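You operate a simulated robot arm through the tools that you are given. There is no shell and no other tool.

You are at the controls of a simulated robot arm. One attempt, no reset.

TASK
Start the pipe rig and bleed the orange and teal hoses.
Fine: mains, then pump; open the orange and the teal knob till the bubbles are gone, and shut them again.

It is judged by the outcome, as a careful person would: the job done as asked, and still so three seconds after it is handed in. It fails if anything else is knocked over, pushed out of place, dropped, spilled or broken.

THE ROBOT
A 7-joint arm with a two-finger parallel gripper, fixed in place. Base frame: the origin is at the foot of the arm, x ahead of it, y to its left, z up. Lengths are in cm, angles in degrees, forces in N, time in s.
Its first joint turns from -132.0 to 132.0 degrees. Payload 3.91 kg.
The tool frame sits at the grasp point between the pads (the TCP): z along the fingers, y along the line on which they close. The tips reach 3 cm beyond it. The gripper opens to 11 cm. The fingers are 2 cm wide and 1 cm thick; the gripper's body (4.8 by 11.2 cm) begins 5.5 cm behind the TCP.
Orientation is that of the tool frame in the base frame, as a unit quaternion [w, x, y, z]. With the fingers straight down and closing along the base's y, the tool's x points along the base's -x, its y along +y and its z along -z.

THE INTERFACE
- The arm moves only by the tool nudge_tool. Its argument "steps" is one flat list of numbers, 7 for each row, row after row: the shift along the tool's x, y, z in units of 50 mm (1.0 is 50 mm), then the turn, a rotation vector about the tool's x, y, z in units of 4 degrees (1.0 is 4 degrees), then the finger opening in cm, from 0 to 11. In form: [tx, ty, tz, wx, wy, wz, gripper, tx, ty, tz, wx, wy, wz, gripper, ...]. A call has 1 to 20 rows; each row shifts and turns the commanded pose from where the row before left it, along the tool's axes as they then stand. A call with a number of a shift or a turn outside -1 to 1 is refused whole. A row lasts 0.2 s, in which the tool goes at most 5 cm and 8.6 degrees; a call with a longer step from one row to the next is refused whole, and so is a gripper value outside its range. Where a pose cannot be reached the arm comes as near as it can. A force on the tool above 40 N (or 10 N above the force at the start of the call, whichever is more), or a blocked arm, ends the call early, and 0.2 s more pass. The fingers move at their own pace (about 10.8 cm/s each) and stop on an object; they squeeze with about 43 N. The grip force told is the motor's: it shows also when the fingers shut on nothing. Time passes only in rows, and 0.2 s behind the last, so rows that do not move let the fingers close. The reply holds the time, the measured pose of the TCP, the force on the tool along the base axes, the opening and the grip force, in the units named above and with some noise, with the torque about the TCP (base axes, N m) and any sound that the robot's microphone picked up.
- Cameras (640 x 400 px; columns grow to the right, rows downward): "scene" is fixed at [39.85, -64.77, 190.67]; the picture's right is [1.00, -0.09, 0.00], its down [-0.04, -0.41, -0.91] and it looks along [0.08, 0.91, -0.41] (base axes); focal length 366 px, centre (320, 200). "wrist" rides on the gripper at [7.2, 1.7, -10.3] in the tool frame; the picture's right is [-0.23, 0.97, 0.00], its down [-0.76, -0.18, -0.62] and it looks along [-0.61, -0.14, 0.78] (tool axes); focal length 222 px, centre (320, 200). There is no depth. A picture from a camera that has moved, and an enlarged one, comes with that camera's place and axes in the base frame and with its lens.
- capture(camera): a new picture of that camera. The clock stands still meanwhile.
- inspect(camera, box): a new picture of the part [left, top, right, bottom] of that camera's present view, enlarged. The clock stands still meanwhile.
- close_job(): hands the job in; it is judged then, once.

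Places have to be worked out from the pictures, the camera data and where the tool is seen. Open the gripper and draw the arm clear of the work before you hand the job in, unless the task says otherwise.

The tools are called as a command line: name --argument value ..., lists and objects as JSON in quotes. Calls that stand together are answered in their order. nudge_tool: Moves the arm, as the interface text tells. Its arguments: {"type":"object","properties":{"steps":{"type":"array"}},"required":["steps"]} The other tools are called the same way: capture (camera) takes a picture; inspect (camera, box) takes an enlarged picture of a part of a camera's view; close_job () hands the job in.

At the start:

```text
time: 0.0
eef_pos: [43.9, 43.65, 151.24]
tool_rot: [0.0, 0.0, 1.0, 0.0]
wrist_force: [0.1, -0.7, -0.5]
moment: [0.01, 0.02, 0.0]
finger_gap: 11.0
grip_force: 0.2
```

scene: 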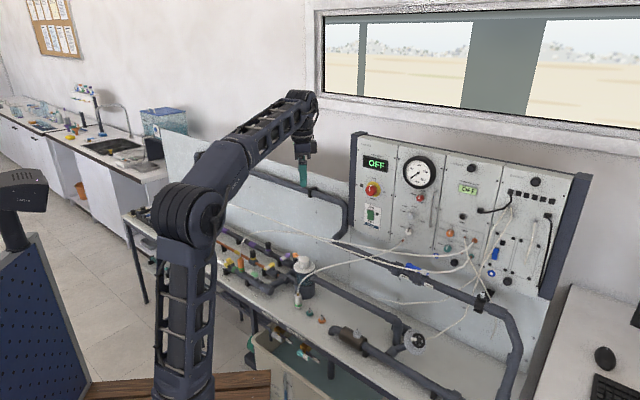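
wrist: 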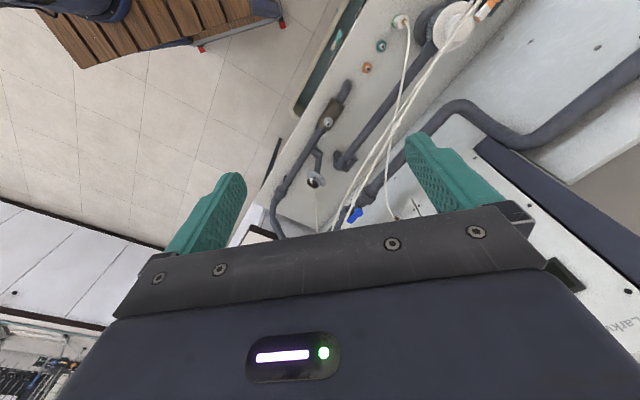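

I start by looking closer at the rig: the panel, the bench and the hoses.

inspect --camera "scene" --box '[340, 120, 500, 220]'

inspect --camera "scene" --box '[430, 150, 590, 250]'

inspect --camera "scene" --box '[340, 190, 500, 290]'

inspect --camera "scene" --box '[210, 220, 370, 320]'

inspect --camera "scene" --box '[240, 290, 440, 400]'

```text
4.00 times, centred on (420, 170) of scene
camera zoom: at [39.85, -64.77, 190.67], right [1.0, -0.09, 0.0], down [-0.04, -0.41, -0.91], along [0.08, 0.91, -0.41], focal length 1464 px, centre (-80, 320)
```

zoom: 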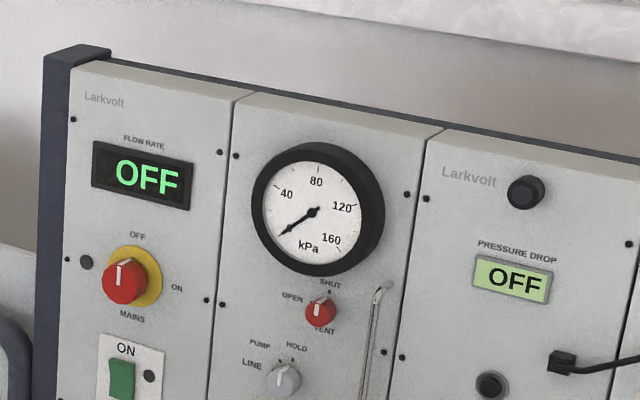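

```text
4.00 times, centred on (510, 200) of scene
camera zoom: at [39.85, -64.77, 190.67], right [1.0, -0.09, 0.0], down [-0.04, -0.41, -0.91], along [0.08, 0.91, -0.41], focal length 1464 px, centre (-440, 200)
```

zoom: 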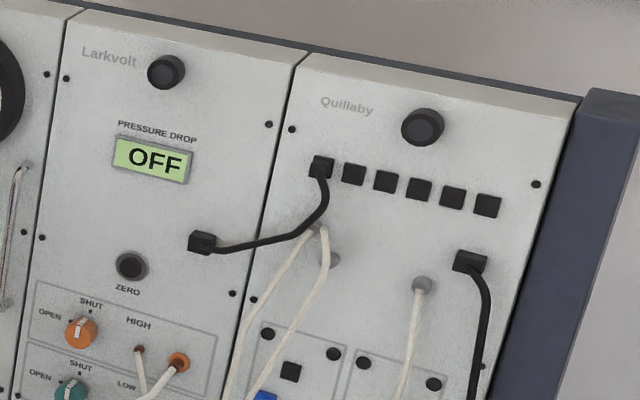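

```text
4.00 times, centred on (420, 240) of scene
camera zoom: at [39.85, -64.77, 190.67], right [1.0, -0.09, 0.0], down [-0.04, -0.41, -0.91], along [0.08, 0.91, -0.41], focal length 1464 px, centre (-80, 40)
```

zoom: 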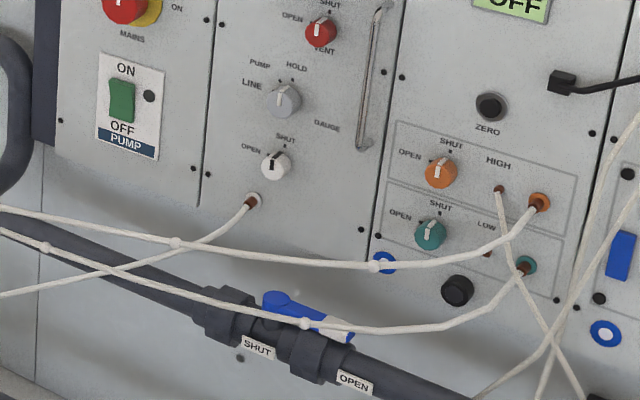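

```text
4.00 times, centred on (290, 270) of scene
camera zoom: at [39.85, -64.77, 190.67], right [1.0, -0.09, 0.0], down [-0.04, -0.41, -0.91], along [0.08, 0.91, -0.41], focal length 1464 px, centre (440, -80)
```

zoom: 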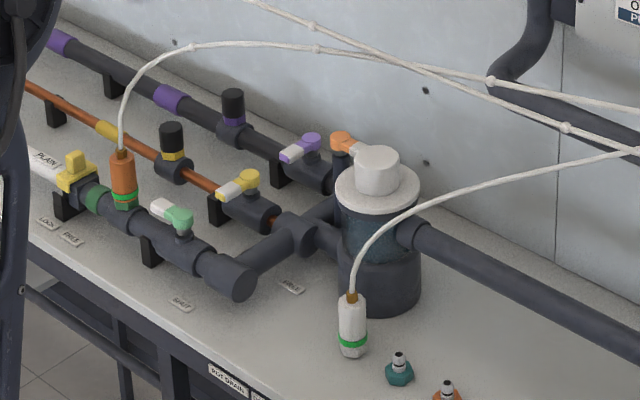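

```text
3.20 times, centred on (340, 345) of scene
camera zoom: at [39.85, -64.77, 190.67], right [1.0, -0.09, 0.0], down [-0.04, -0.41, -0.91], along [0.08, 0.91, -0.41], focal length 1171 px, centre (256, -264)
```

zoom: 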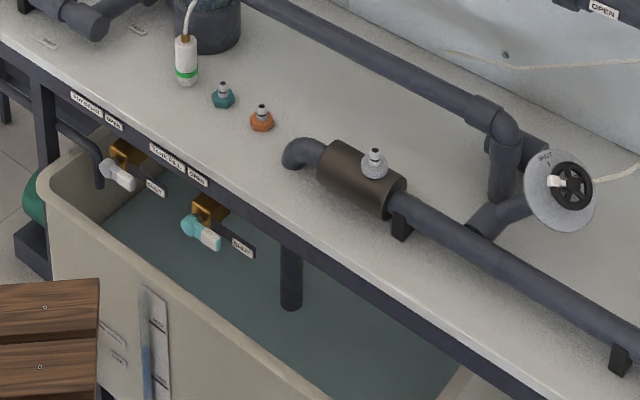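

The panel faces the robot base (its normal is about azimuth 47°, roughly 95 cm out), with MAINS and PUMP on its left and the orange and teal knobs mid-panel. I yaw the tool towards the panel and shift a little right and down, to look at it next with the wrist camera.

nudge_tool --steps '[0, 0, 0, 0, 0, -0.99, 11, 0, 0, 0, 0, 0, -0.99, 11, 0, 0, 0, 0, 0, -0.99, 11, 0, 0, 0, 0, 0, -0.99, 11, 0, 0, 0, 0, 0, -0.99, 11, 0, 0, 0, 0, 0, -0.99, 11, 0, 0, 0, 0, 0, -0.99, 11, 0, 0, 0, 0, 0, -0.99, 11, 0, 0, 0, 0, 0, -0.99, 11, 0, 0, 0, 0, 0, -0.99, 11, 0, 0, 0, 0, 0, -0.99, 11, 0, 0, 0, 0, 0, -0.99, 11, -0.2, -0.5, 0.2, 0, 0, 0, 6, -0.2, -0.5, 0.2, 0, 0, 0, 6, -0.2, -0.5, 0.2, 0, 0, 0, 6, -0.2, -0.5, 0.2, 0, 0, 0, 6, 0, 0, 0, 0, 0, 0, 6]'

```text
time: 3.6
eef_pos: [54.02, 39.97, 147.19]
tool_rot: [0.0, -0.403, 0.915, -0.001]
wrist_force: [-0.7, 0.7, -0.9]
moment: [-0.05, -0.03, -0.01]
finger_gap: 6.02
grip_force: 0.1
```

Yaw as intended (tool x now faces back from the panel). Now I pitch the tool up toward the panel in 4° steps.

nudge_tool --steps '[0, 0, 0, 0, -1, 0, 6, 0, 0, 0, 0, -1, 0, 6, 0, 0, 0, 0, -1, 0, 6, 0, 0, 0, 0, -1, 0, 6, 0, 0, 0, 0, -1, 0, 6, 0, 0, 0, 0, -1, 0, 6, 0, 0, 0, 0, -1, 0, 6, 0, 0, 0, 0, -1, 0, 6, 0, 0, 0, 0, -1, 0, 6, 0, 0, 0, 0, -1, 0, 6, 0, 0, 0, 0, -1, 0, 6, 0, 0, 0, 0, -1, 0, 6]'

capture --camera "wrist"

capture --camera "scene"

```text
time: 6.2
eef_pos: [54.02, 39.95, 147.24]
tool_rot: [0.373, -0.368, 0.836, 0.164]
wrist_force: [0.2, 0.5, -0.3]
moment: [0.0, -0.02, 0.03]
finger_gap: 6.02
grip_force: 0.1
```

```text
taken
camera wrist: at [44.34, 31.9, 148.83], right [-0.62, 0.77, 0.17], down [0.16, -0.09, 0.98], along [0.77, 0.63, -0.07], focal length 222 px, centre (320, 200)
```

wrist: 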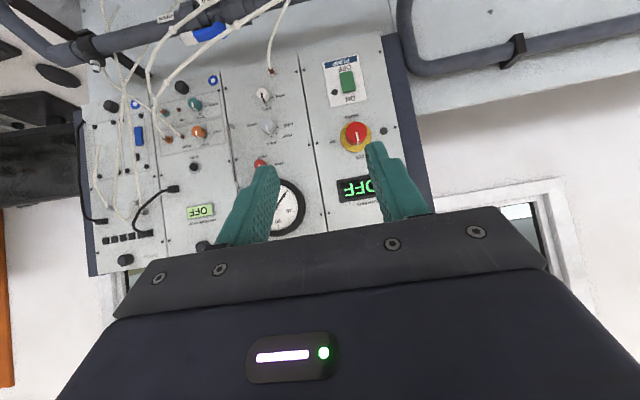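

```text
taken
```

scene: 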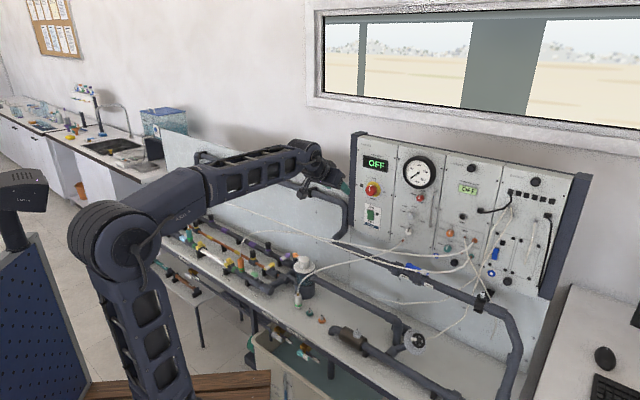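

The wrist camera sees the panel (upside-down). Let me zoom for precise feature positions in both cameras.

inspect --camera "wrist" --box '[130, 30, 290, 130]'

inspect --camera "wrist" --box '[230, 40, 430, 165]'

inspect --camera "wrist" --box '[70, 60, 250, 280]'

inspect --camera "scene" --box '[345, 165, 425, 215]'

inspect --camera "scene" --box '[425, 205, 505, 255]'

```text
4.00 times, centred on (210, 80) of wrist
camera zoom: at [44.34, 31.9, 148.83], right [-0.62, 0.77, 0.17], down [0.16, -0.09, 0.98], along [0.77, 0.63, -0.07], focal length 888 px, centre (760, 680)
```

zoom: 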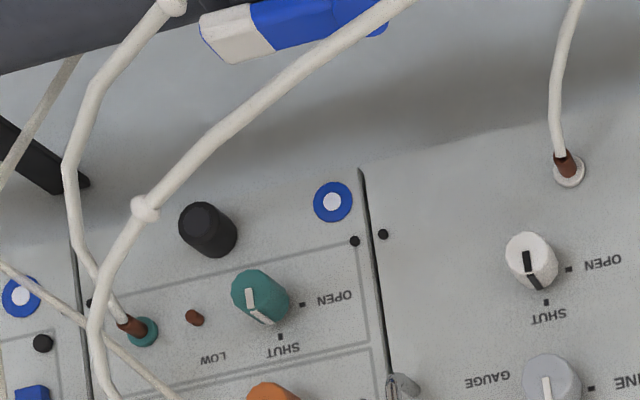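

```text
3.20 times, centred on (330, 102) of wrist
camera zoom: at [44.34, 31.9, 148.83], right [-0.62, 0.77, 0.17], down [0.16, -0.09, 0.98], along [0.77, 0.63, -0.07], focal length 711 px, centre (288, 512)
```

zoom: 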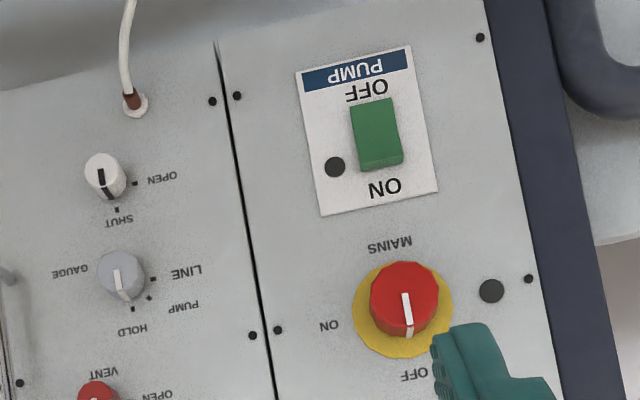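

```text
1.82 times, centred on (160, 170) of wrist
camera zoom: at [44.34, 31.9, 148.83], right [-0.62, 0.77, 0.17], down [0.16, -0.09, 0.98], along [0.77, 0.63, -0.07], focal length 404 px, centre (611, 254)
```

zoom: 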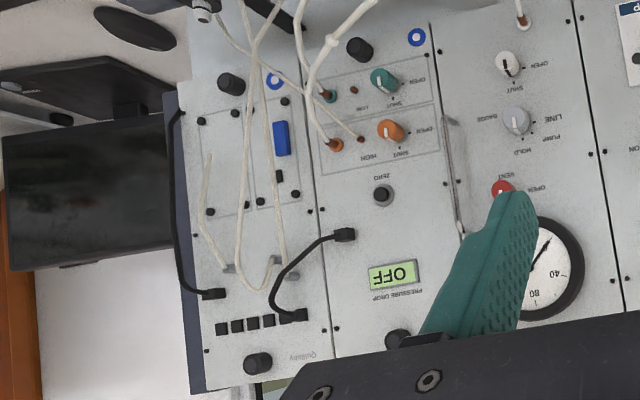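

```text
8.00 times, centred on (385, 190) of scene
camera zoom: at [39.85, -64.77, 190.67], right [1.0, -0.09, 0.0], down [-0.04, -0.41, -0.91], along [0.08, 0.91, -0.41], focal length 2928 px, centre (-200, 280)
```

zoom: 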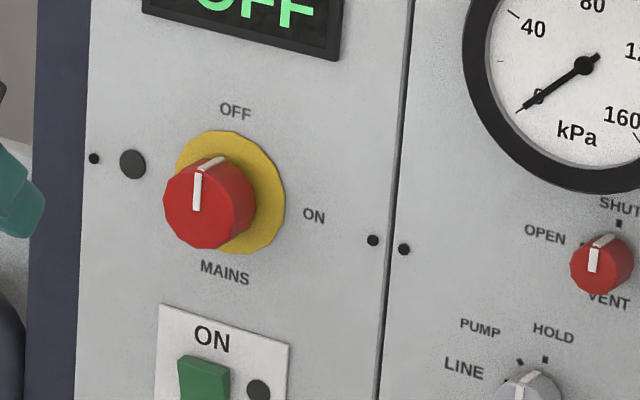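

```text
8.00 times, centred on (465, 230) of scene
camera zoom: at [39.85, -64.77, 190.67], right [1.0, -0.09, 0.0], down [-0.04, -0.41, -0.91], along [0.08, 0.91, -0.41], focal length 2928 px, centre (-840, -40)
```

zoom: 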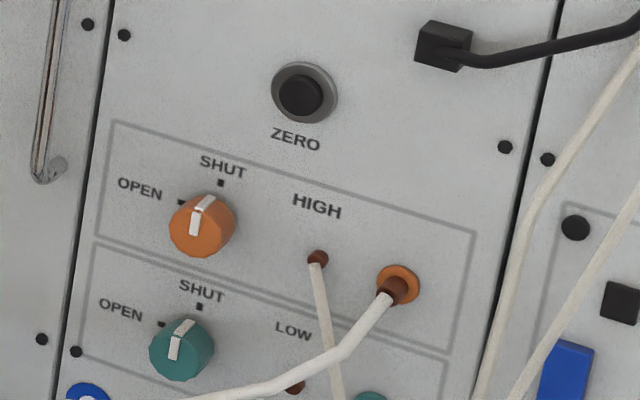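

Triangulating the panel screws in both views gives a vertical panel on the plane x + y ≈ 141 (normal at exactly 45°). MAINS sits near [73, 67, 134.6], and the orange and teal knobs near [95.6, 43.4] at z ≈ 126.8 and 120.5. I finish levelling the tool toward the panel and move to a point in front of MAINS.

nudge_tool --steps '[0, 0, 0, 0, -1, 0, 6, 0, 0, 0, 0, -1, 0, 6, 0, 0, 0, 0, -1, 0, 6, 0, 0, 0, 0, -1, 0, 6, 0, 0, 0, 0, -1, 0, 6, 0, 0, 0, 0, -1, 0, 6, 0, 0, 0, 0, -1, 0, 6, 0, 0, 0, 0, -1, 0, 6, 0, 0, 0, 0, -1, 0, 6, 0, 0, 0, 0, -1, 0, 6, 0, 0, 0, 0, -0.5, 0, 6, 0, 0, 0, 0.63, 0, 0, 6, 0.42, 0.197, 0.5, 0, 0, 0, 6, 0.42, 0.197, 0.5, 0, 0, 0, 6, 0.42, 0.197, 0.5, 0, 0, 0, 6, 0.42, 0.197, 0.5, 0, 0, 0, 6, 0.42, 0.197, 0.5, 0, 0, 0, 6, 0.42, 0.197, 0.5, 0, 0, 0, 6]'

capture --camera "wrist"

capture --camera "scene"

```text
time: 10.0
eef_pos: [60.55, 54.7, 134.77]
tool_rot: [0.654, -0.269, 0.653, 0.271]
wrist_force: [0.3, 0.1, 0.8]
moment: [-0.06, 0.07, -0.06]
finger_gap: 5.98
grip_force: 0.1
```

```text
taken
camera wrist: at [52.05, 48.7, 127.48], right [-0.69, 0.69, 0.23], down [-0.31, -0.57, 0.76], along [0.65, 0.45, 0.61], focal length 222 px, centre (320, 200)
```

wrist: 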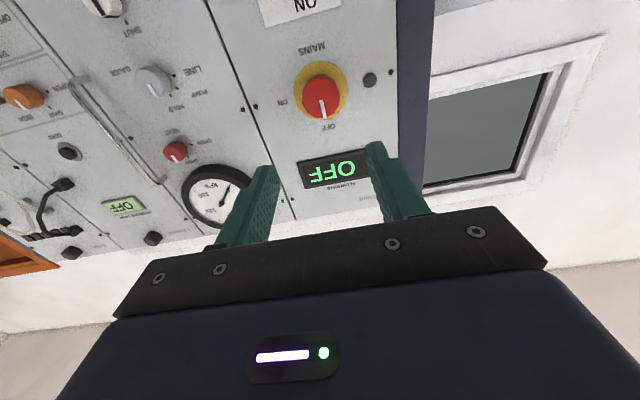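

```text
taken
```

scene: 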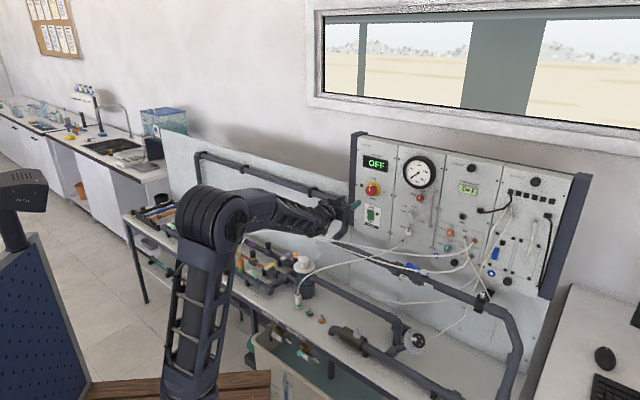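

The tool is level, about 18 cm in front of the panel and roughly aligned with MAINS. I zoom in to refine the MAINS and PUMP positions.

inspect --camera "wrist" --box '[230, 0, 430, 125]'

inspect --camera "wrist" --box '[200, 100, 440, 250]'

inspect --camera "scene" --box '[300, 150, 428, 230]'

```text
3.20 times, centred on (330, 62) of wrist
camera zoom: at [52.05, 48.7, 127.48], right [-0.69, 0.69, 0.23], down [-0.31, -0.57, 0.76], along [0.65, 0.45, 0.61], focal length 711 px, centre (288, 640)
```

zoom: 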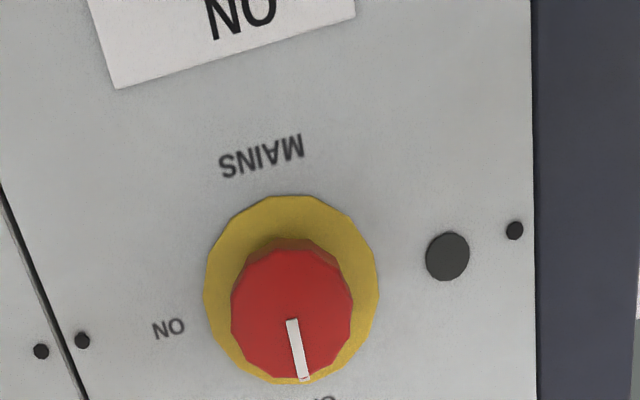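

```text
2.67 times, centred on (320, 175) of wrist
camera zoom: at [52.05, 48.7, 127.48], right [-0.69, 0.69, 0.23], down [-0.31, -0.57, 0.76], along [0.65, 0.45, 0.61], focal length 592 px, centre (320, 267)
```

zoom: 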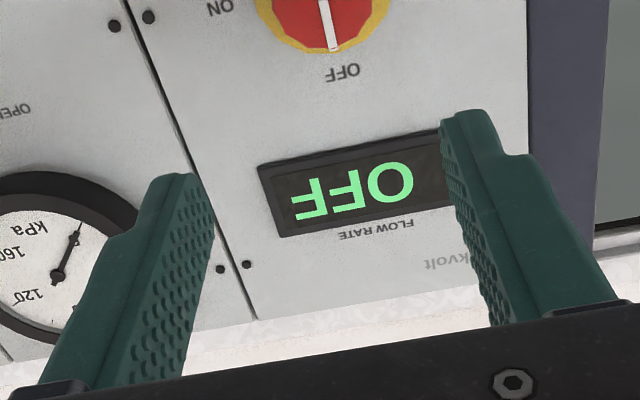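

```text
5.00 times, centred on (364, 190) of scene
camera zoom: at [39.85, -64.77, 190.67], right [1.0, -0.09, 0.0], down [-0.04, -0.41, -0.91], along [0.08, 0.91, -0.41], focal length 1830 px, centre (100, 250)
```

zoom: 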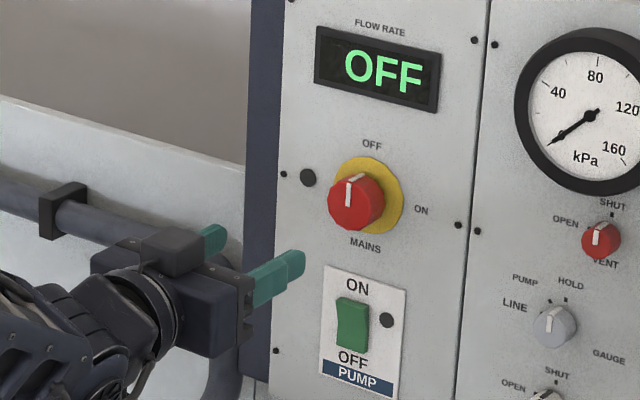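

The tool axis is about 0.9 cm above the MAINS knob and nearly centred sideways. I correct, advance most of the way with the fingers open 6.5 cm, and check.

nudge_tool --steps '[0.18, 0.04, 0, 0, 0, 0, 6.5, 0, 0, 0.5, 0, 0, 0, 6.5, 0, 0, 0.5, 0, 0, 0, 6.5, 0, 0, 0.5, 0, 0, 0, 6.5, 0, 0, 0.4, 0, 0, 0, 6.5, 0, 0, 0, 0, 0, 0, 6.5]'

capture --camera "wrist"

inspect --camera "scene" --box '[330, 160, 410, 210]'

```text
time: 11.4
eef_pos: [67.02, 61.57, 133.72]
tool_rot: [0.654, -0.271, 0.653, 0.27]
wrist_force: [0.4, 0.5, 0.7]
moment: [-0.02, 0.0, -0.02]
finger_gap: 6.52
grip_force: 0.0
```

```text
taken
camera wrist: at [58.6, 55.5, 126.58], right [-0.69, 0.69, 0.23], down [-0.31, -0.57, 0.76], along [0.65, 0.45, 0.61], focal length 222 px, centre (320, 200)
```

wrist: 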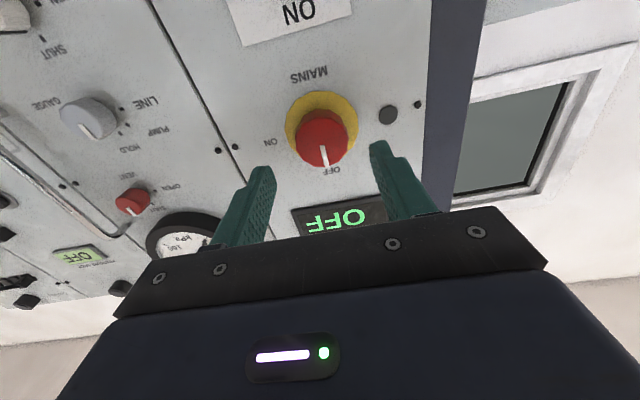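

```text
8.00 times, centred on (370, 185) of scene
camera zoom: at [39.85, -64.77, 190.67], right [1.0, -0.09, 0.0], down [-0.04, -0.41, -0.91], along [0.08, 0.91, -0.41], focal length 2928 px, centre (-80, 320)
```

zoom: 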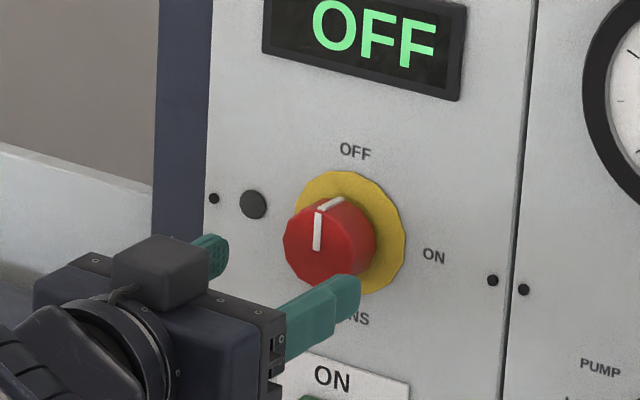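

Alignment is good (knob centre on the tool axis within ~1 mm). I advance 4.7 cm and close on the knob.

nudge_tool --steps '[0, 0, 0.31, 0, 0, 0, 6.5, 0, 0, 0.31, 0, 0, 0, 6.5, 0, 0, 0.31, 0, 0, 0, 6.5, 0, 0, 0, 0, 0, 0, 6.5, 0, 0, 0, 0, 0, 0, 2, 0, 0, 0, 0, 0, 0, 2, 0, 0, 0, 0, 0, 0, 2]'

capture --camera "wrist"

inspect --camera "scene" --box '[330, 160, 410, 210]'

```text
time: 13.0
eef_pos: [70.24, 64.93, 133.66]
tool_rot: [0.653, -0.271, 0.654, 0.271]
wrist_force: [-3.0, 12.5, 3.1]
moment: [0.03, -0.02, -0.09]
finger_gap: 4.19
grip_force: 45.3
```

```text
taken
camera wrist: at [61.81, 58.89, 126.58], right [-0.69, 0.69, 0.23], down [-0.31, -0.57, 0.76], along [0.65, 0.45, 0.61], focal length 222 px, centre (320, 200)
```

wrist: 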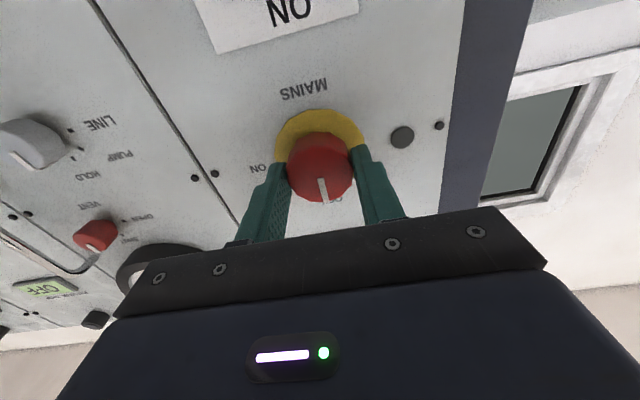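

```text
8.00 times, centred on (370, 185) of scene
camera zoom: at [39.85, -64.77, 190.67], right [1.0, -0.09, 0.0], down [-0.04, -0.41, -0.91], along [0.08, 0.91, -0.41], focal length 2928 px, centre (-80, 320)
```

zoom: 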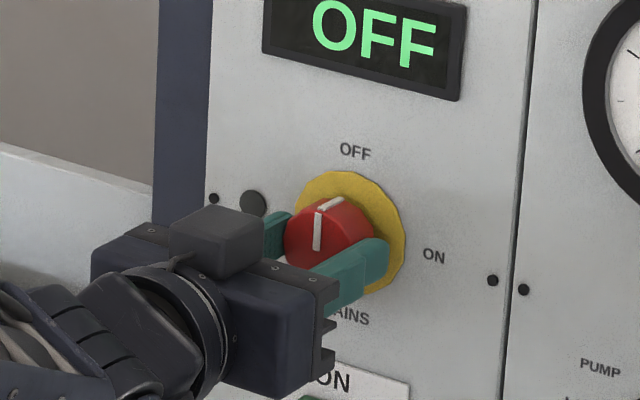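

The knob is gripped (gap 4.2 cm). I turn it clockwise about the tool axis, first 40°, and read the response.

nudge_tool --steps '[0, 0.015, 0, 0, 0, 1, 2, 0, 0, 0, 0, 0, 1, 2, 0, 0, 0, 0, 0, 1, 2, 0, 0, 0, 0, 0, 1, 2, 0, 0, 0, 0, 0, 1, 2, 0, 0, 0, 0, 0, 1, 2, 0, 0, 0, 0, 0, 1, 2, 0, 0, 0, 0, 0, 1, 2, 0, 0, 0, 0, 0, 1, 2, 0, 0, 0, 0, 0, 1, 2]'

inspect --camera "scene" --box '[330, 160, 410, 210]'

```text
time: 15.2
eef_pos: [70.22, 64.99, 133.67]
tool_rot: [0.521, -0.03, 0.706, 0.479]
wrist_force: [6.9, 17.8, 16.2]
moment: [0.35, -0.35, -0.51]
finger_gap: 4.16
grip_force: 44.4
```

```text
8.00 times, centred on (370, 185) of scene
camera zoom: at [39.85, -64.77, 190.67], right [1.0, -0.09, 0.0], down [-0.04, -0.41, -0.91], along [0.08, 0.91, -0.41], focal length 2928 px, centre (-80, 320)
```

zoom: 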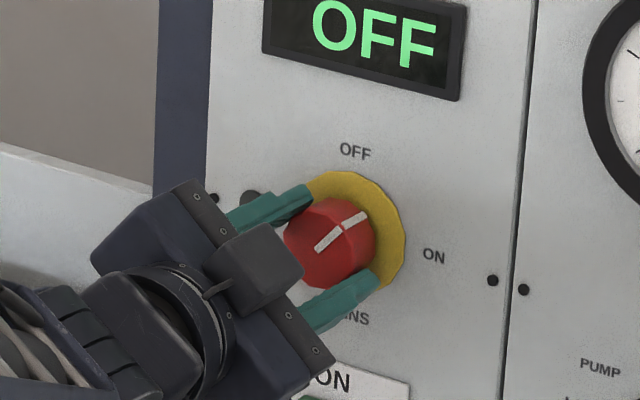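

The knob follows the gripper. I continue the remaining ~50° with small centring corrections.

nudge_tool --steps '[-0.01, 0.02, 0.02, 0, 0, 1, 2, 0, 0, 0, 0, 0, 1, 2, 0, 0, 0, 0, 0, 1, 2, 0, 0, 0, 0, 0, 1, 2, 0, 0, 0, 0, 0, 1, 2, 0, 0, 0, 0, 0, 1, 2, 0, 0, 0, 0, 0, 1, 2, 0, 0, 0, 0, 0, 1, 2, 0, 0, 0, 0, 0, 1, 2, 0, 0, 0, 0, 0, 1, 2, 0, 0, 0, 0, 0, 1, 2, 0, 0, 0, 0, 0, 1, 2, 0, 0, 0, 0, 0, 0.5, 2]'

inspect --camera "scene" --box '[330, 160, 410, 210]'

capture --camera "scene"

```text
time: 18.0
eef_pos: [70.28, 64.94, 133.72]
tool_rot: [0.269, 0.271, 0.654, 0.653]
wrist_force: [-21.8, -24.2, -23.9]
moment: [-0.25, 0.23, -0.01]
finger_gap: 4.19
grip_force: 44.7
```

```text
8.00 times, centred on (370, 185) of scene
camera zoom: at [39.85, -64.77, 190.67], right [1.0, -0.09, 0.0], down [-0.04, -0.41, -0.91], along [0.08, 0.91, -0.41], focal length 2928 px, centre (-80, 320)
```

zoom: 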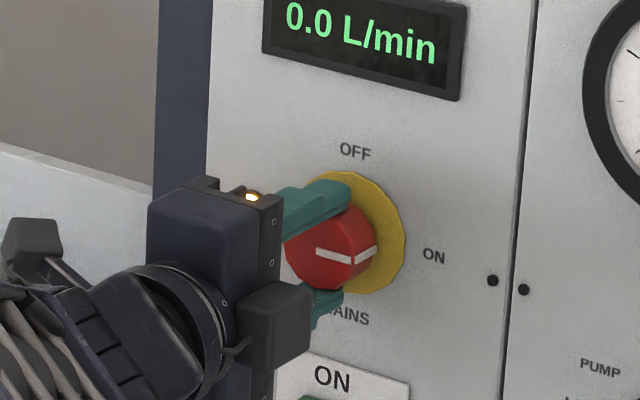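

```text
taken
```

scene: 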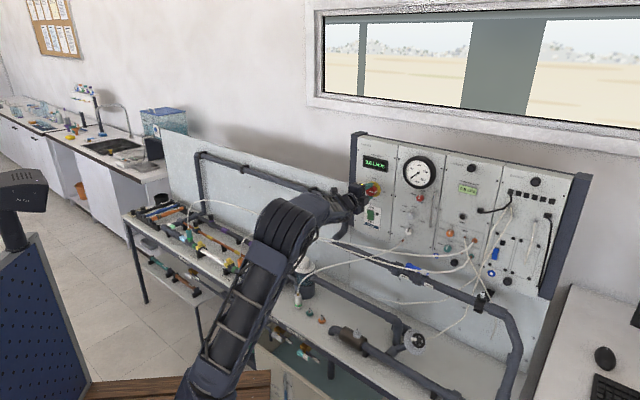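

MAINS is on: the display now shows 0.0 L/min and an indicator lamp glows. I open the fingers and back straight off, then look again.

nudge_tool --steps '[0, 0, 0, 0, 0, 0, 4.6, 0, 0, 0, 0, 0, 0, 6.5, 0, 0, 0, 0, 0, 0, 6.5, 0, 0, -0.5, 0, 0, 0, 6.5, 0, 0, -0.5, 0, 0, 0, 6.5, 0, 0, -0.8, 0, 0, 0, 6.5, 0, 0, -0.8, 0, 0, 0, 6.5, 0, 0, 0, 0, 0, 0, 6.5]'

capture --camera "wrist"

inspect --camera "scene" --box '[340, 150, 468, 230]'

```text
time: 19.8
eef_pos: [61.21, 55.75, 133.8]
tool_rot: [0.271, 0.271, 0.653, 0.653]
wrist_force: [0.5, 0.2, -0.1]
moment: [-0.02, -0.04, 0.0]
finger_gap: 6.51
grip_force: 0.0
```

```text
taken
camera wrist: at [48.77, 53.71, 135.56], right [0.16, -0.16, 0.97], down [0.1, -0.98, -0.18], along [0.98, 0.12, -0.14], focal length 222 px, centre (320, 200)
```

wrist: 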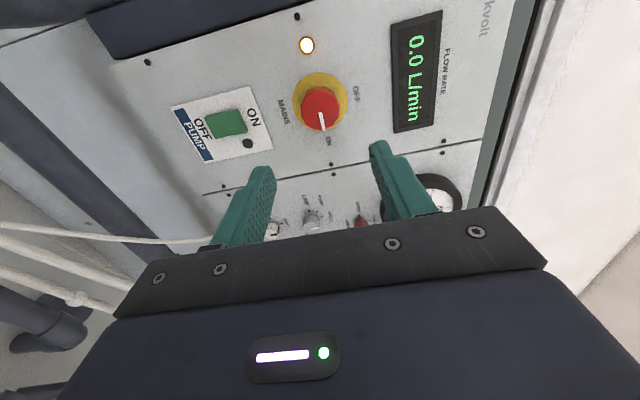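

```text
5.00 times, centred on (404, 190) of scene
camera zoom: at [39.85, -64.77, 190.67], right [1.0, -0.09, 0.0], down [-0.04, -0.41, -0.91], along [0.08, 0.91, -0.41], focal length 1830 px, centre (-100, 250)
```

zoom: 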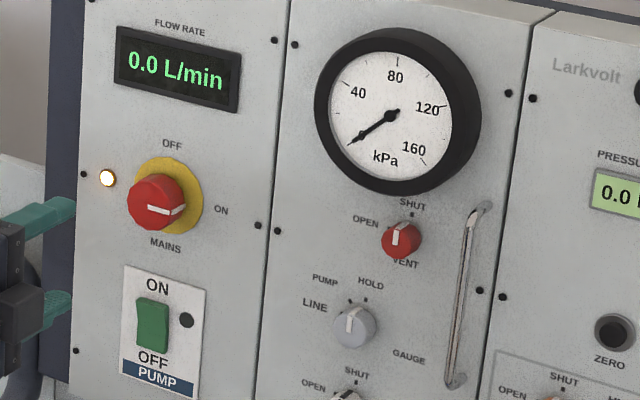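

MAINS is confirmed. Now PUMP: I zoom in on the rocker to locate its ON end.

inspect --camera "wrist" --box '[150, 60, 290, 180]'

inspect --camera "scene" --box '[354, 196, 402, 226]'

```text
3.33 times, centred on (220, 120) of wrist
camera zoom: at [48.77, 53.71, 135.56], right [0.16, -0.16, 0.97], down [0.1, -0.98, -0.18], along [0.98, 0.12, -0.14], focal length 740 px, centre (653, 467)
```

zoom: 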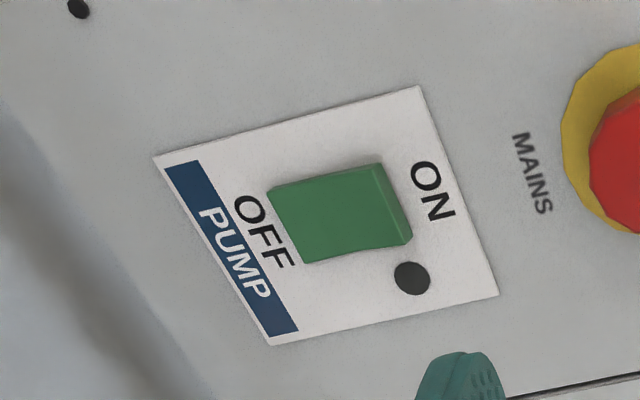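

```text
13.33 times, centred on (378, 211) of scene
camera zoom: at [39.85, -64.77, 190.67], right [1.0, -0.09, 0.0], down [-0.04, -0.41, -0.91], along [0.08, 0.91, -0.41], focal length 4880 px, centre (-453, 53)
```

zoom: 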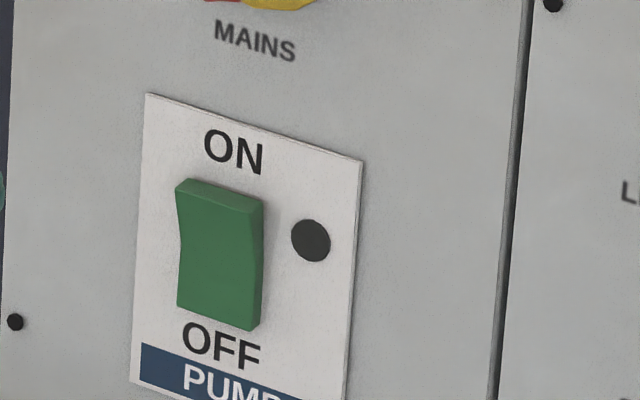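

The rocker's raised ON half is centred near u = 3.3 and z ≈ 123.9. I close the fingers and roll back to level, which keeps the gripper's narrow side clear of the hoses below.

nudge_tool --steps '[0, 0, 0, 0, 0, -1, 0, 0, 0, 0, 0, 0, -1, 0, 0, 0, 0, 0, 0, -1, 0, 0, 0, 0, 0, 0, -1, 0, 0, 0, 0, 0, 0, -1, 0, 0, 0, 0, 0, 0, -1, 0, 0, 0, 0, 0, 0, -1, 0, 0, 0, 0, 0, 0, -1, 0, 0, 0, 0, 0, 0, -1, 0, 0, 0, 0, 0, 0, -1, 0, 0, 0, 0, 0, 0, -1, 0, 0, 0, 0, 0, 0, -1, 0, 0, 0, 0, 0, 0, -1, 0, 0, 0, 0, 0, 0, -1, 0, 0, 0, 0, 0, 0, -1, 0, 0, 0, 0, 0, 0, -1, 0, 0, 0, 0, 0, 0, -1, 0, 0, 0, 0, 0, 0, -1, 0, 0, 0, 0, 0, 0, -1, 0, 0, 0, 0, 0, 0, -1, 0]'

nudge_tool --steps '[0, 0, 0, 0, 0, -1, 0, 0, 0, 0, 0, 0, -1, 0, 0, 0, 0, 0, 0, -0.5, 0, 0.5, 0.02, 0, 0, 0, 0, 0, 0.5, 0.02, 0, 0, 0, 0, 0, 0.5, 0.02, 0, 0, 0, 0, 0, 0.48, 0.02, 0, 0, 0, 0, 0, 0, 0, 0, 0, 0, 0, 0]'

capture --camera "wrist"

inspect --camera "scene" --box '[290, 160, 418, 240]'

```text
time: 24.0
eef_pos: [61.13, 55.91, 133.79]
tool_rot: [0.627, -0.214, 0.674, 0.326]
wrist_force: [0.6, 0.2, 0.5]
moment: [-0.03, 0.01, 0.03]
finger_gap: 0.0
grip_force: 38.1
```

```text
time: 25.8
eef_pos: [60.97, 56.13, 123.97]
tool_rot: [0.653, -0.271, 0.653, 0.271]
wrist_force: [-0.1, 0.2, -1.2]
moment: [0.03, 0.01, 0.02]
finger_gap: 0.0
grip_force: 37.8
```

```text
taken
camera wrist: at [52.41, 50.03, 116.78], right [-0.69, 0.69, 0.23], down [-0.31, -0.57, 0.76], along [0.65, 0.45, 0.61], focal length 222 px, centre (320, 200)
```

wrist: 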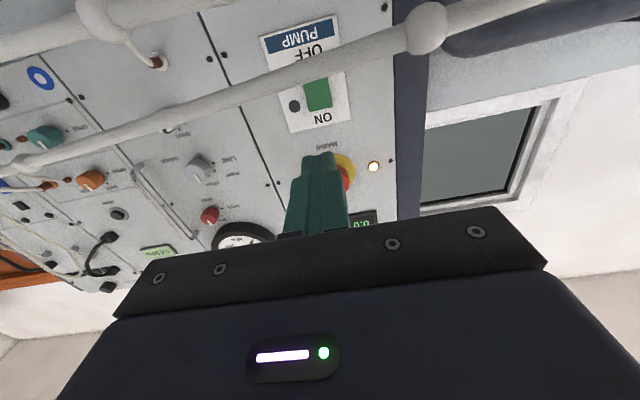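

```text
5.00 times, centred on (354, 200) of scene
camera zoom: at [39.85, -64.77, 190.67], right [1.0, -0.09, 0.0], down [-0.04, -0.41, -0.91], along [0.08, 0.91, -0.41], focal length 1830 px, centre (150, 200)
```

zoom: 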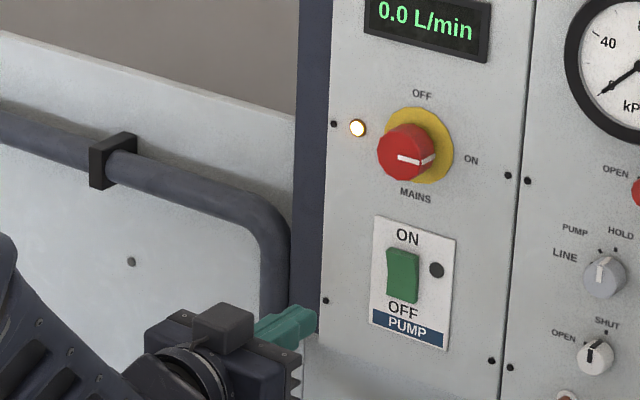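

A white hose runs just below the gripper here. Before pressing, I check the clearance between the gripper and that hose in the scene view.

inspect --camera "scene" --box '[300, 205, 400, 268]'

inspect --camera "scene" --box '[180, 160, 480, 348]'

inspect --camera "wrist" --box '[60, 0, 460, 250]'

```text
6.35 times, centred on (350, 236) of scene
camera zoom: at [39.85, -64.77, 190.67], right [1.0, -0.09, 0.0], down [-0.04, -0.41, -0.91], along [0.08, 0.91, -0.41], focal length 2324 px, centre (130, -32)
```

zoom: 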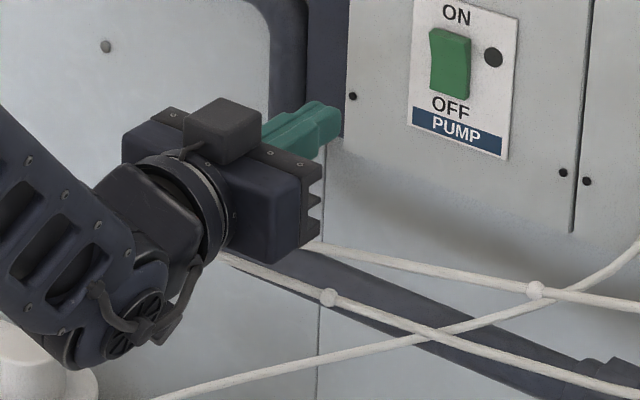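

```text
2.13 times, centred on (330, 254) of scene
camera zoom: at [39.85, -64.77, 190.67], right [1.0, -0.09, 0.0], down [-0.04, -0.41, -0.91], along [0.08, 0.91, -0.41], focal length 779 px, centre (299, 85)
```

zoom: 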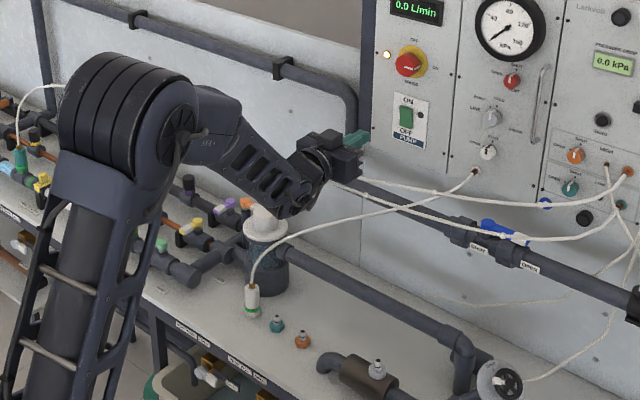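

```text
1.60 times, centred on (260, 125) of wrist
camera zoom: at [52.41, 50.03, 116.78], right [-0.69, 0.69, 0.23], down [-0.31, -0.57, 0.76], along [0.65, 0.45, 0.61], focal length 355 px, centre (416, 320)
```

zoom: 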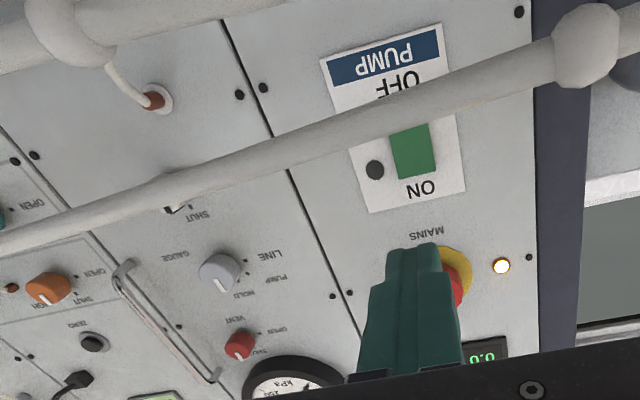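

The hose passes about 3 cm under the gripper (z ≈ 118.5, 83 cm out), so I tilt the tool 20° downward to lift its rear clear of it. Then I advance to just short of the rocker's ON half.

nudge_tool --steps '[0, 0, 0, 0, 1, 0, 0, 0, 0, 0, 0, 1, 0, 0, 0, 0, 0, 0, 1, 0, 0, 0, 0, 0, 0, 1, 0, 0, 0, 0, 0, 0, 1, 0, 0, -0.24, 0, 0.52, 0, 0, 0, 0, -0.2, 0, 0.54, 0, 0, 0, 0, -0.2, 0, 0.54, 0, 0, 0, 0, -0.19, 0, 0.5, 0, 0, 0, 0, 0, 0, 0, 0, 0, 0, 0]'

capture --camera "wrist"

inspect --camera "scene" --box '[320, 190, 416, 250]'

```text
time: 28.0
eef_pos: [68.66, 64.2, 124.25]
tool_rot: [0.53, -0.314, 0.756, 0.22]
wrist_force: [0.5, -0.4, 0.0]
moment: [0.02, 0.0, -0.03]
finger_gap: 0.0
grip_force: 38.0
```

```text
taken
camera wrist: at [59.01, 56.7, 121.08], right [-0.63, 0.74, 0.21], down [-0.1, -0.36, 0.93], along [0.77, 0.57, 0.3], focal length 222 px, centre (320, 200)
```

wrist: 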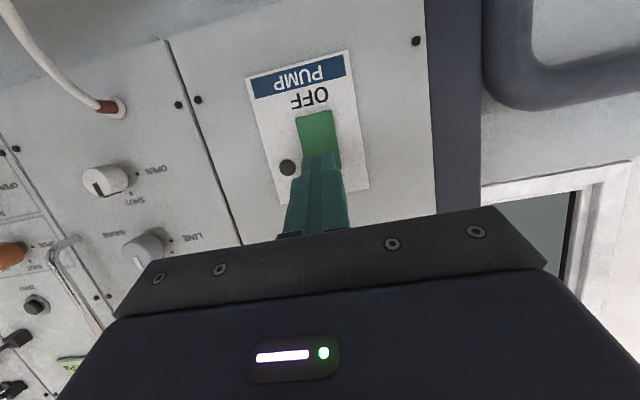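

```text
6.67 times, centred on (368, 220) of scene
camera zoom: at [39.85, -64.77, 190.67], right [1.0, -0.09, 0.0], down [-0.04, -0.41, -0.91], along [0.08, 0.91, -0.41], focal length 2440 px, centre (0, 67)
```

zoom: 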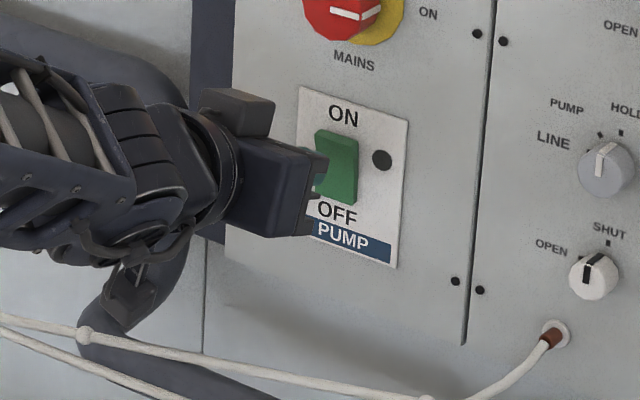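

The fingertip is in front of the rocker's upper half. I press inward in 3 mm steps, with the force cut-out as the guard.

nudge_tool --steps '[-0.0205, -0.03, 0.0564, 0, 0, 0, 0, -0.0205, 0, 0.0564, 0, 0, 0, 0, -0.0205, 0, 0.0564, 0, 0, 0, 0, -0.0205, 0, 0.0564, 0, 0, 0, 0, -0.0205, 0, 0.0564, 0, 0, 0, 0, -0.0205, 0, 0.0564, 0, 0, 0, 0]'

inspect --camera "scene" --box '[320, 150, 448, 230]'

```text
time: 29.4
eef_pos: [70.18, 65.04, 124.34]
tool_rot: [0.529, -0.315, 0.756, 0.221]
wrist_force: [0.0, 0.2, 0.0]
moment: [-0.02, -0.01, -0.02]
finger_gap: 0.03
grip_force: 37.5
heard: click
```

```text
5.00 times, centred on (384, 190) of scene
camera zoom: at [39.85, -64.77, 190.67], right [1.0, -0.09, 0.0], down [-0.04, -0.41, -0.91], along [0.08, 0.91, -0.41], focal length 1830 px, centre (0, 250)
```

zoom: 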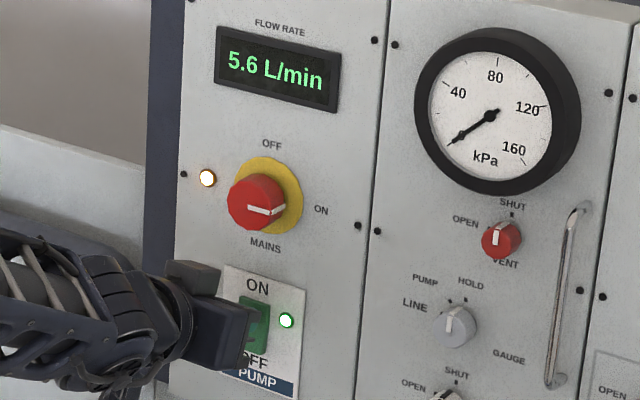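

The pump clicked on: its green lamp is lit and the flow reads 5.6 L/min. I back straight out from the panel and then look at the hoses and the orange/teal knobs.

nudge_tool --steps '[0.2, 0, -0.54, 0, 0, 0, 0, 0.2, 0, -0.54, 0, 0, 0, 0, 0.2, 0, -0.54, 0, 0, 0, 0, 0.2, 0, -0.54, 0, 0, 0, 0, -0.2, 0, -0.54, 0, 0, 0, 4.5, -0.3, 0, -0.5, 0, 0, 0, 4.5, -0.3, 0, -0.2, 0, 0, 0, 4.5]'

capture --camera "scene"

inspect --camera "scene" --box '[380, 200, 508, 280]'

inspect --camera "scene" --box '[170, 180, 410, 330]'

capture --camera "wrist"

```text
time: 31.0
eef_pos: [59.04, 54.07, 129.99]
tool_rot: [0.531, -0.313, 0.757, 0.218]
wrist_force: [-0.3, -0.2, -0.2]
moment: [-0.02, 0.0, -0.01]
finger_gap: 4.48
grip_force: 0.1
```

```text
taken
```

scene: 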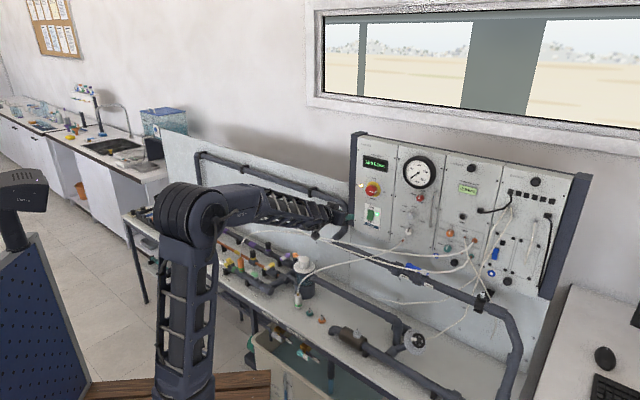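

```text
5.00 times, centred on (444, 240) of scene
camera zoom: at [39.85, -64.77, 190.67], right [1.0, -0.09, 0.0], down [-0.04, -0.41, -0.91], along [0.08, 0.91, -0.41], focal length 1830 px, centre (-300, 0)
```

zoom: 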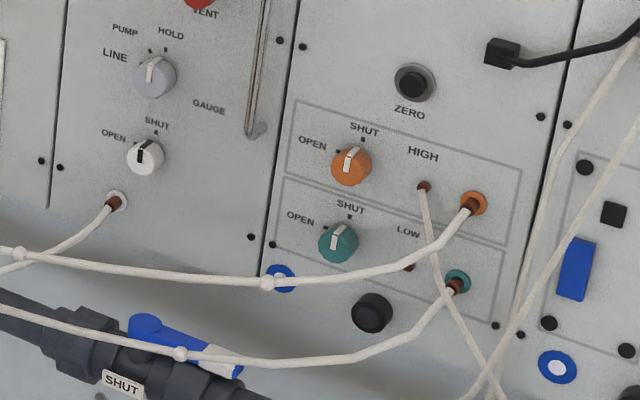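

```text
2.67 times, centred on (290, 255) of scene
camera zoom: at [39.85, -64.77, 190.67], right [1.0, -0.09, 0.0], down [-0.04, -0.41, -0.91], along [0.08, 0.91, -0.41], focal length 976 px, centre (400, 53)
```

zoom: 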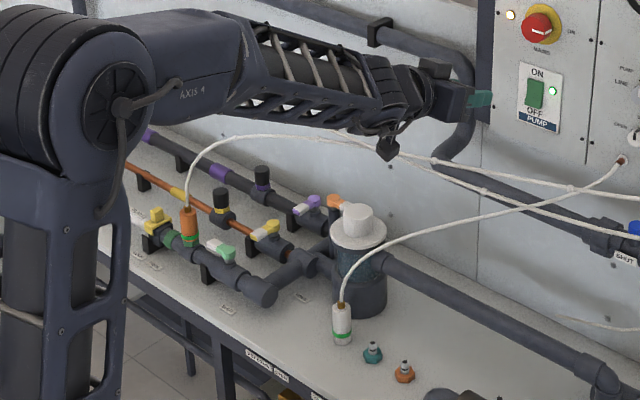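

```text
taken
camera wrist: at [49.13, 46.59, 126.81], right [-0.63, 0.74, 0.21], down [-0.1, -0.36, 0.93], along [0.77, 0.57, 0.3], focal length 222 px, centre (320, 200)
```

wrist: 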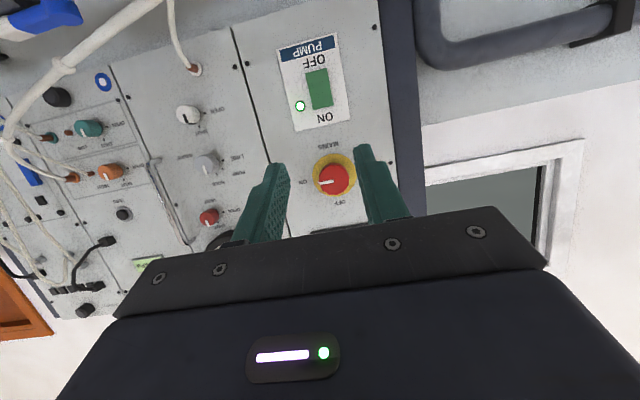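

Pump running, lamps lit. I now traverse right to stand off in front of the orange knob, with the tool tilted 30° down so the gripper's rear stays above the hoses.

nudge_tool --steps '[0, 0, 0, 0, 1, 0, 4.5, 0, 0, 0, 0, 1, 0, 4.5, 0, 0, 0, 0, 0.5, 0, 4.5, -0.075, -0.835, 0.13, 0, 0, 0, 4.5, -0.075, -0.835, 0.13, 0, 0, 0, 4.5, -0.075, -0.835, 0.13, 0, 0, 0, 4.5, -0.075, -0.835, 0.13, 0, 0, 0, 4.5, -0.075, -0.835, 0.13, 0, 0, 0, 4.5, -0.075, -0.835, 0.13, 0, 0, 0, 4.5, -0.075, -0.835, 0.13, 0, 0, 0, 4.5, -0.075, -0.835, 0.13, 0, 0, 0, 4.5, 0, 0, 0, 0, 0, 0, 4.5]'

capture --camera "wrist"

capture --camera "scene"

```text
time: 33.6
eef_pos: [86.93, 34.55, 130.17]
tool_rot: [0.462, -0.331, 0.8, 0.191]
wrist_force: [-0.6, 0.7, -0.5]
moment: [-0.04, 0.01, -0.06]
finger_gap: 4.51
grip_force: 0.1
```

```text
taken
camera wrist: at [76.8, 26.96, 129.12], right [-0.61, 0.77, 0.2], down [0.01, -0.24, 0.97], along [0.79, 0.59, 0.13], focal length 222 px, centre (320, 200)
```

wrist: 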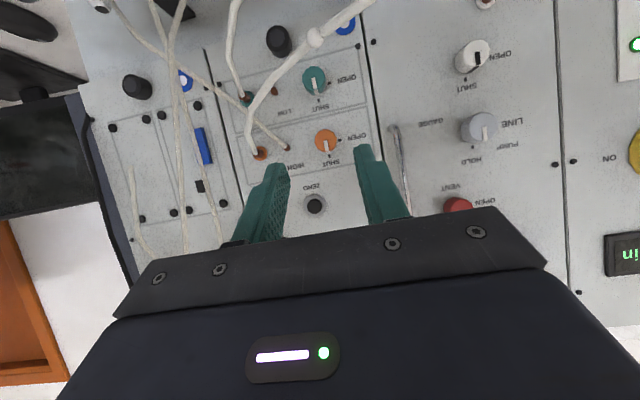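

```text
taken
```

scene: 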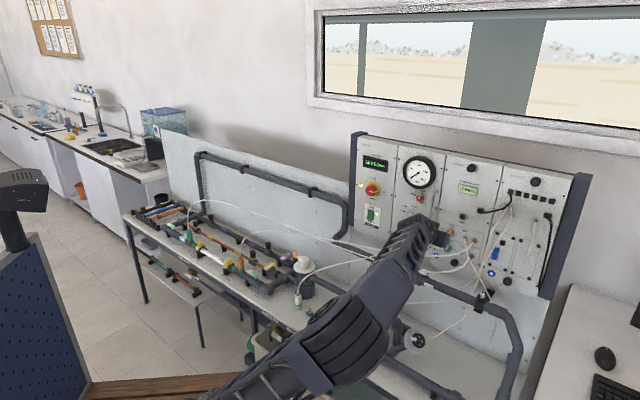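

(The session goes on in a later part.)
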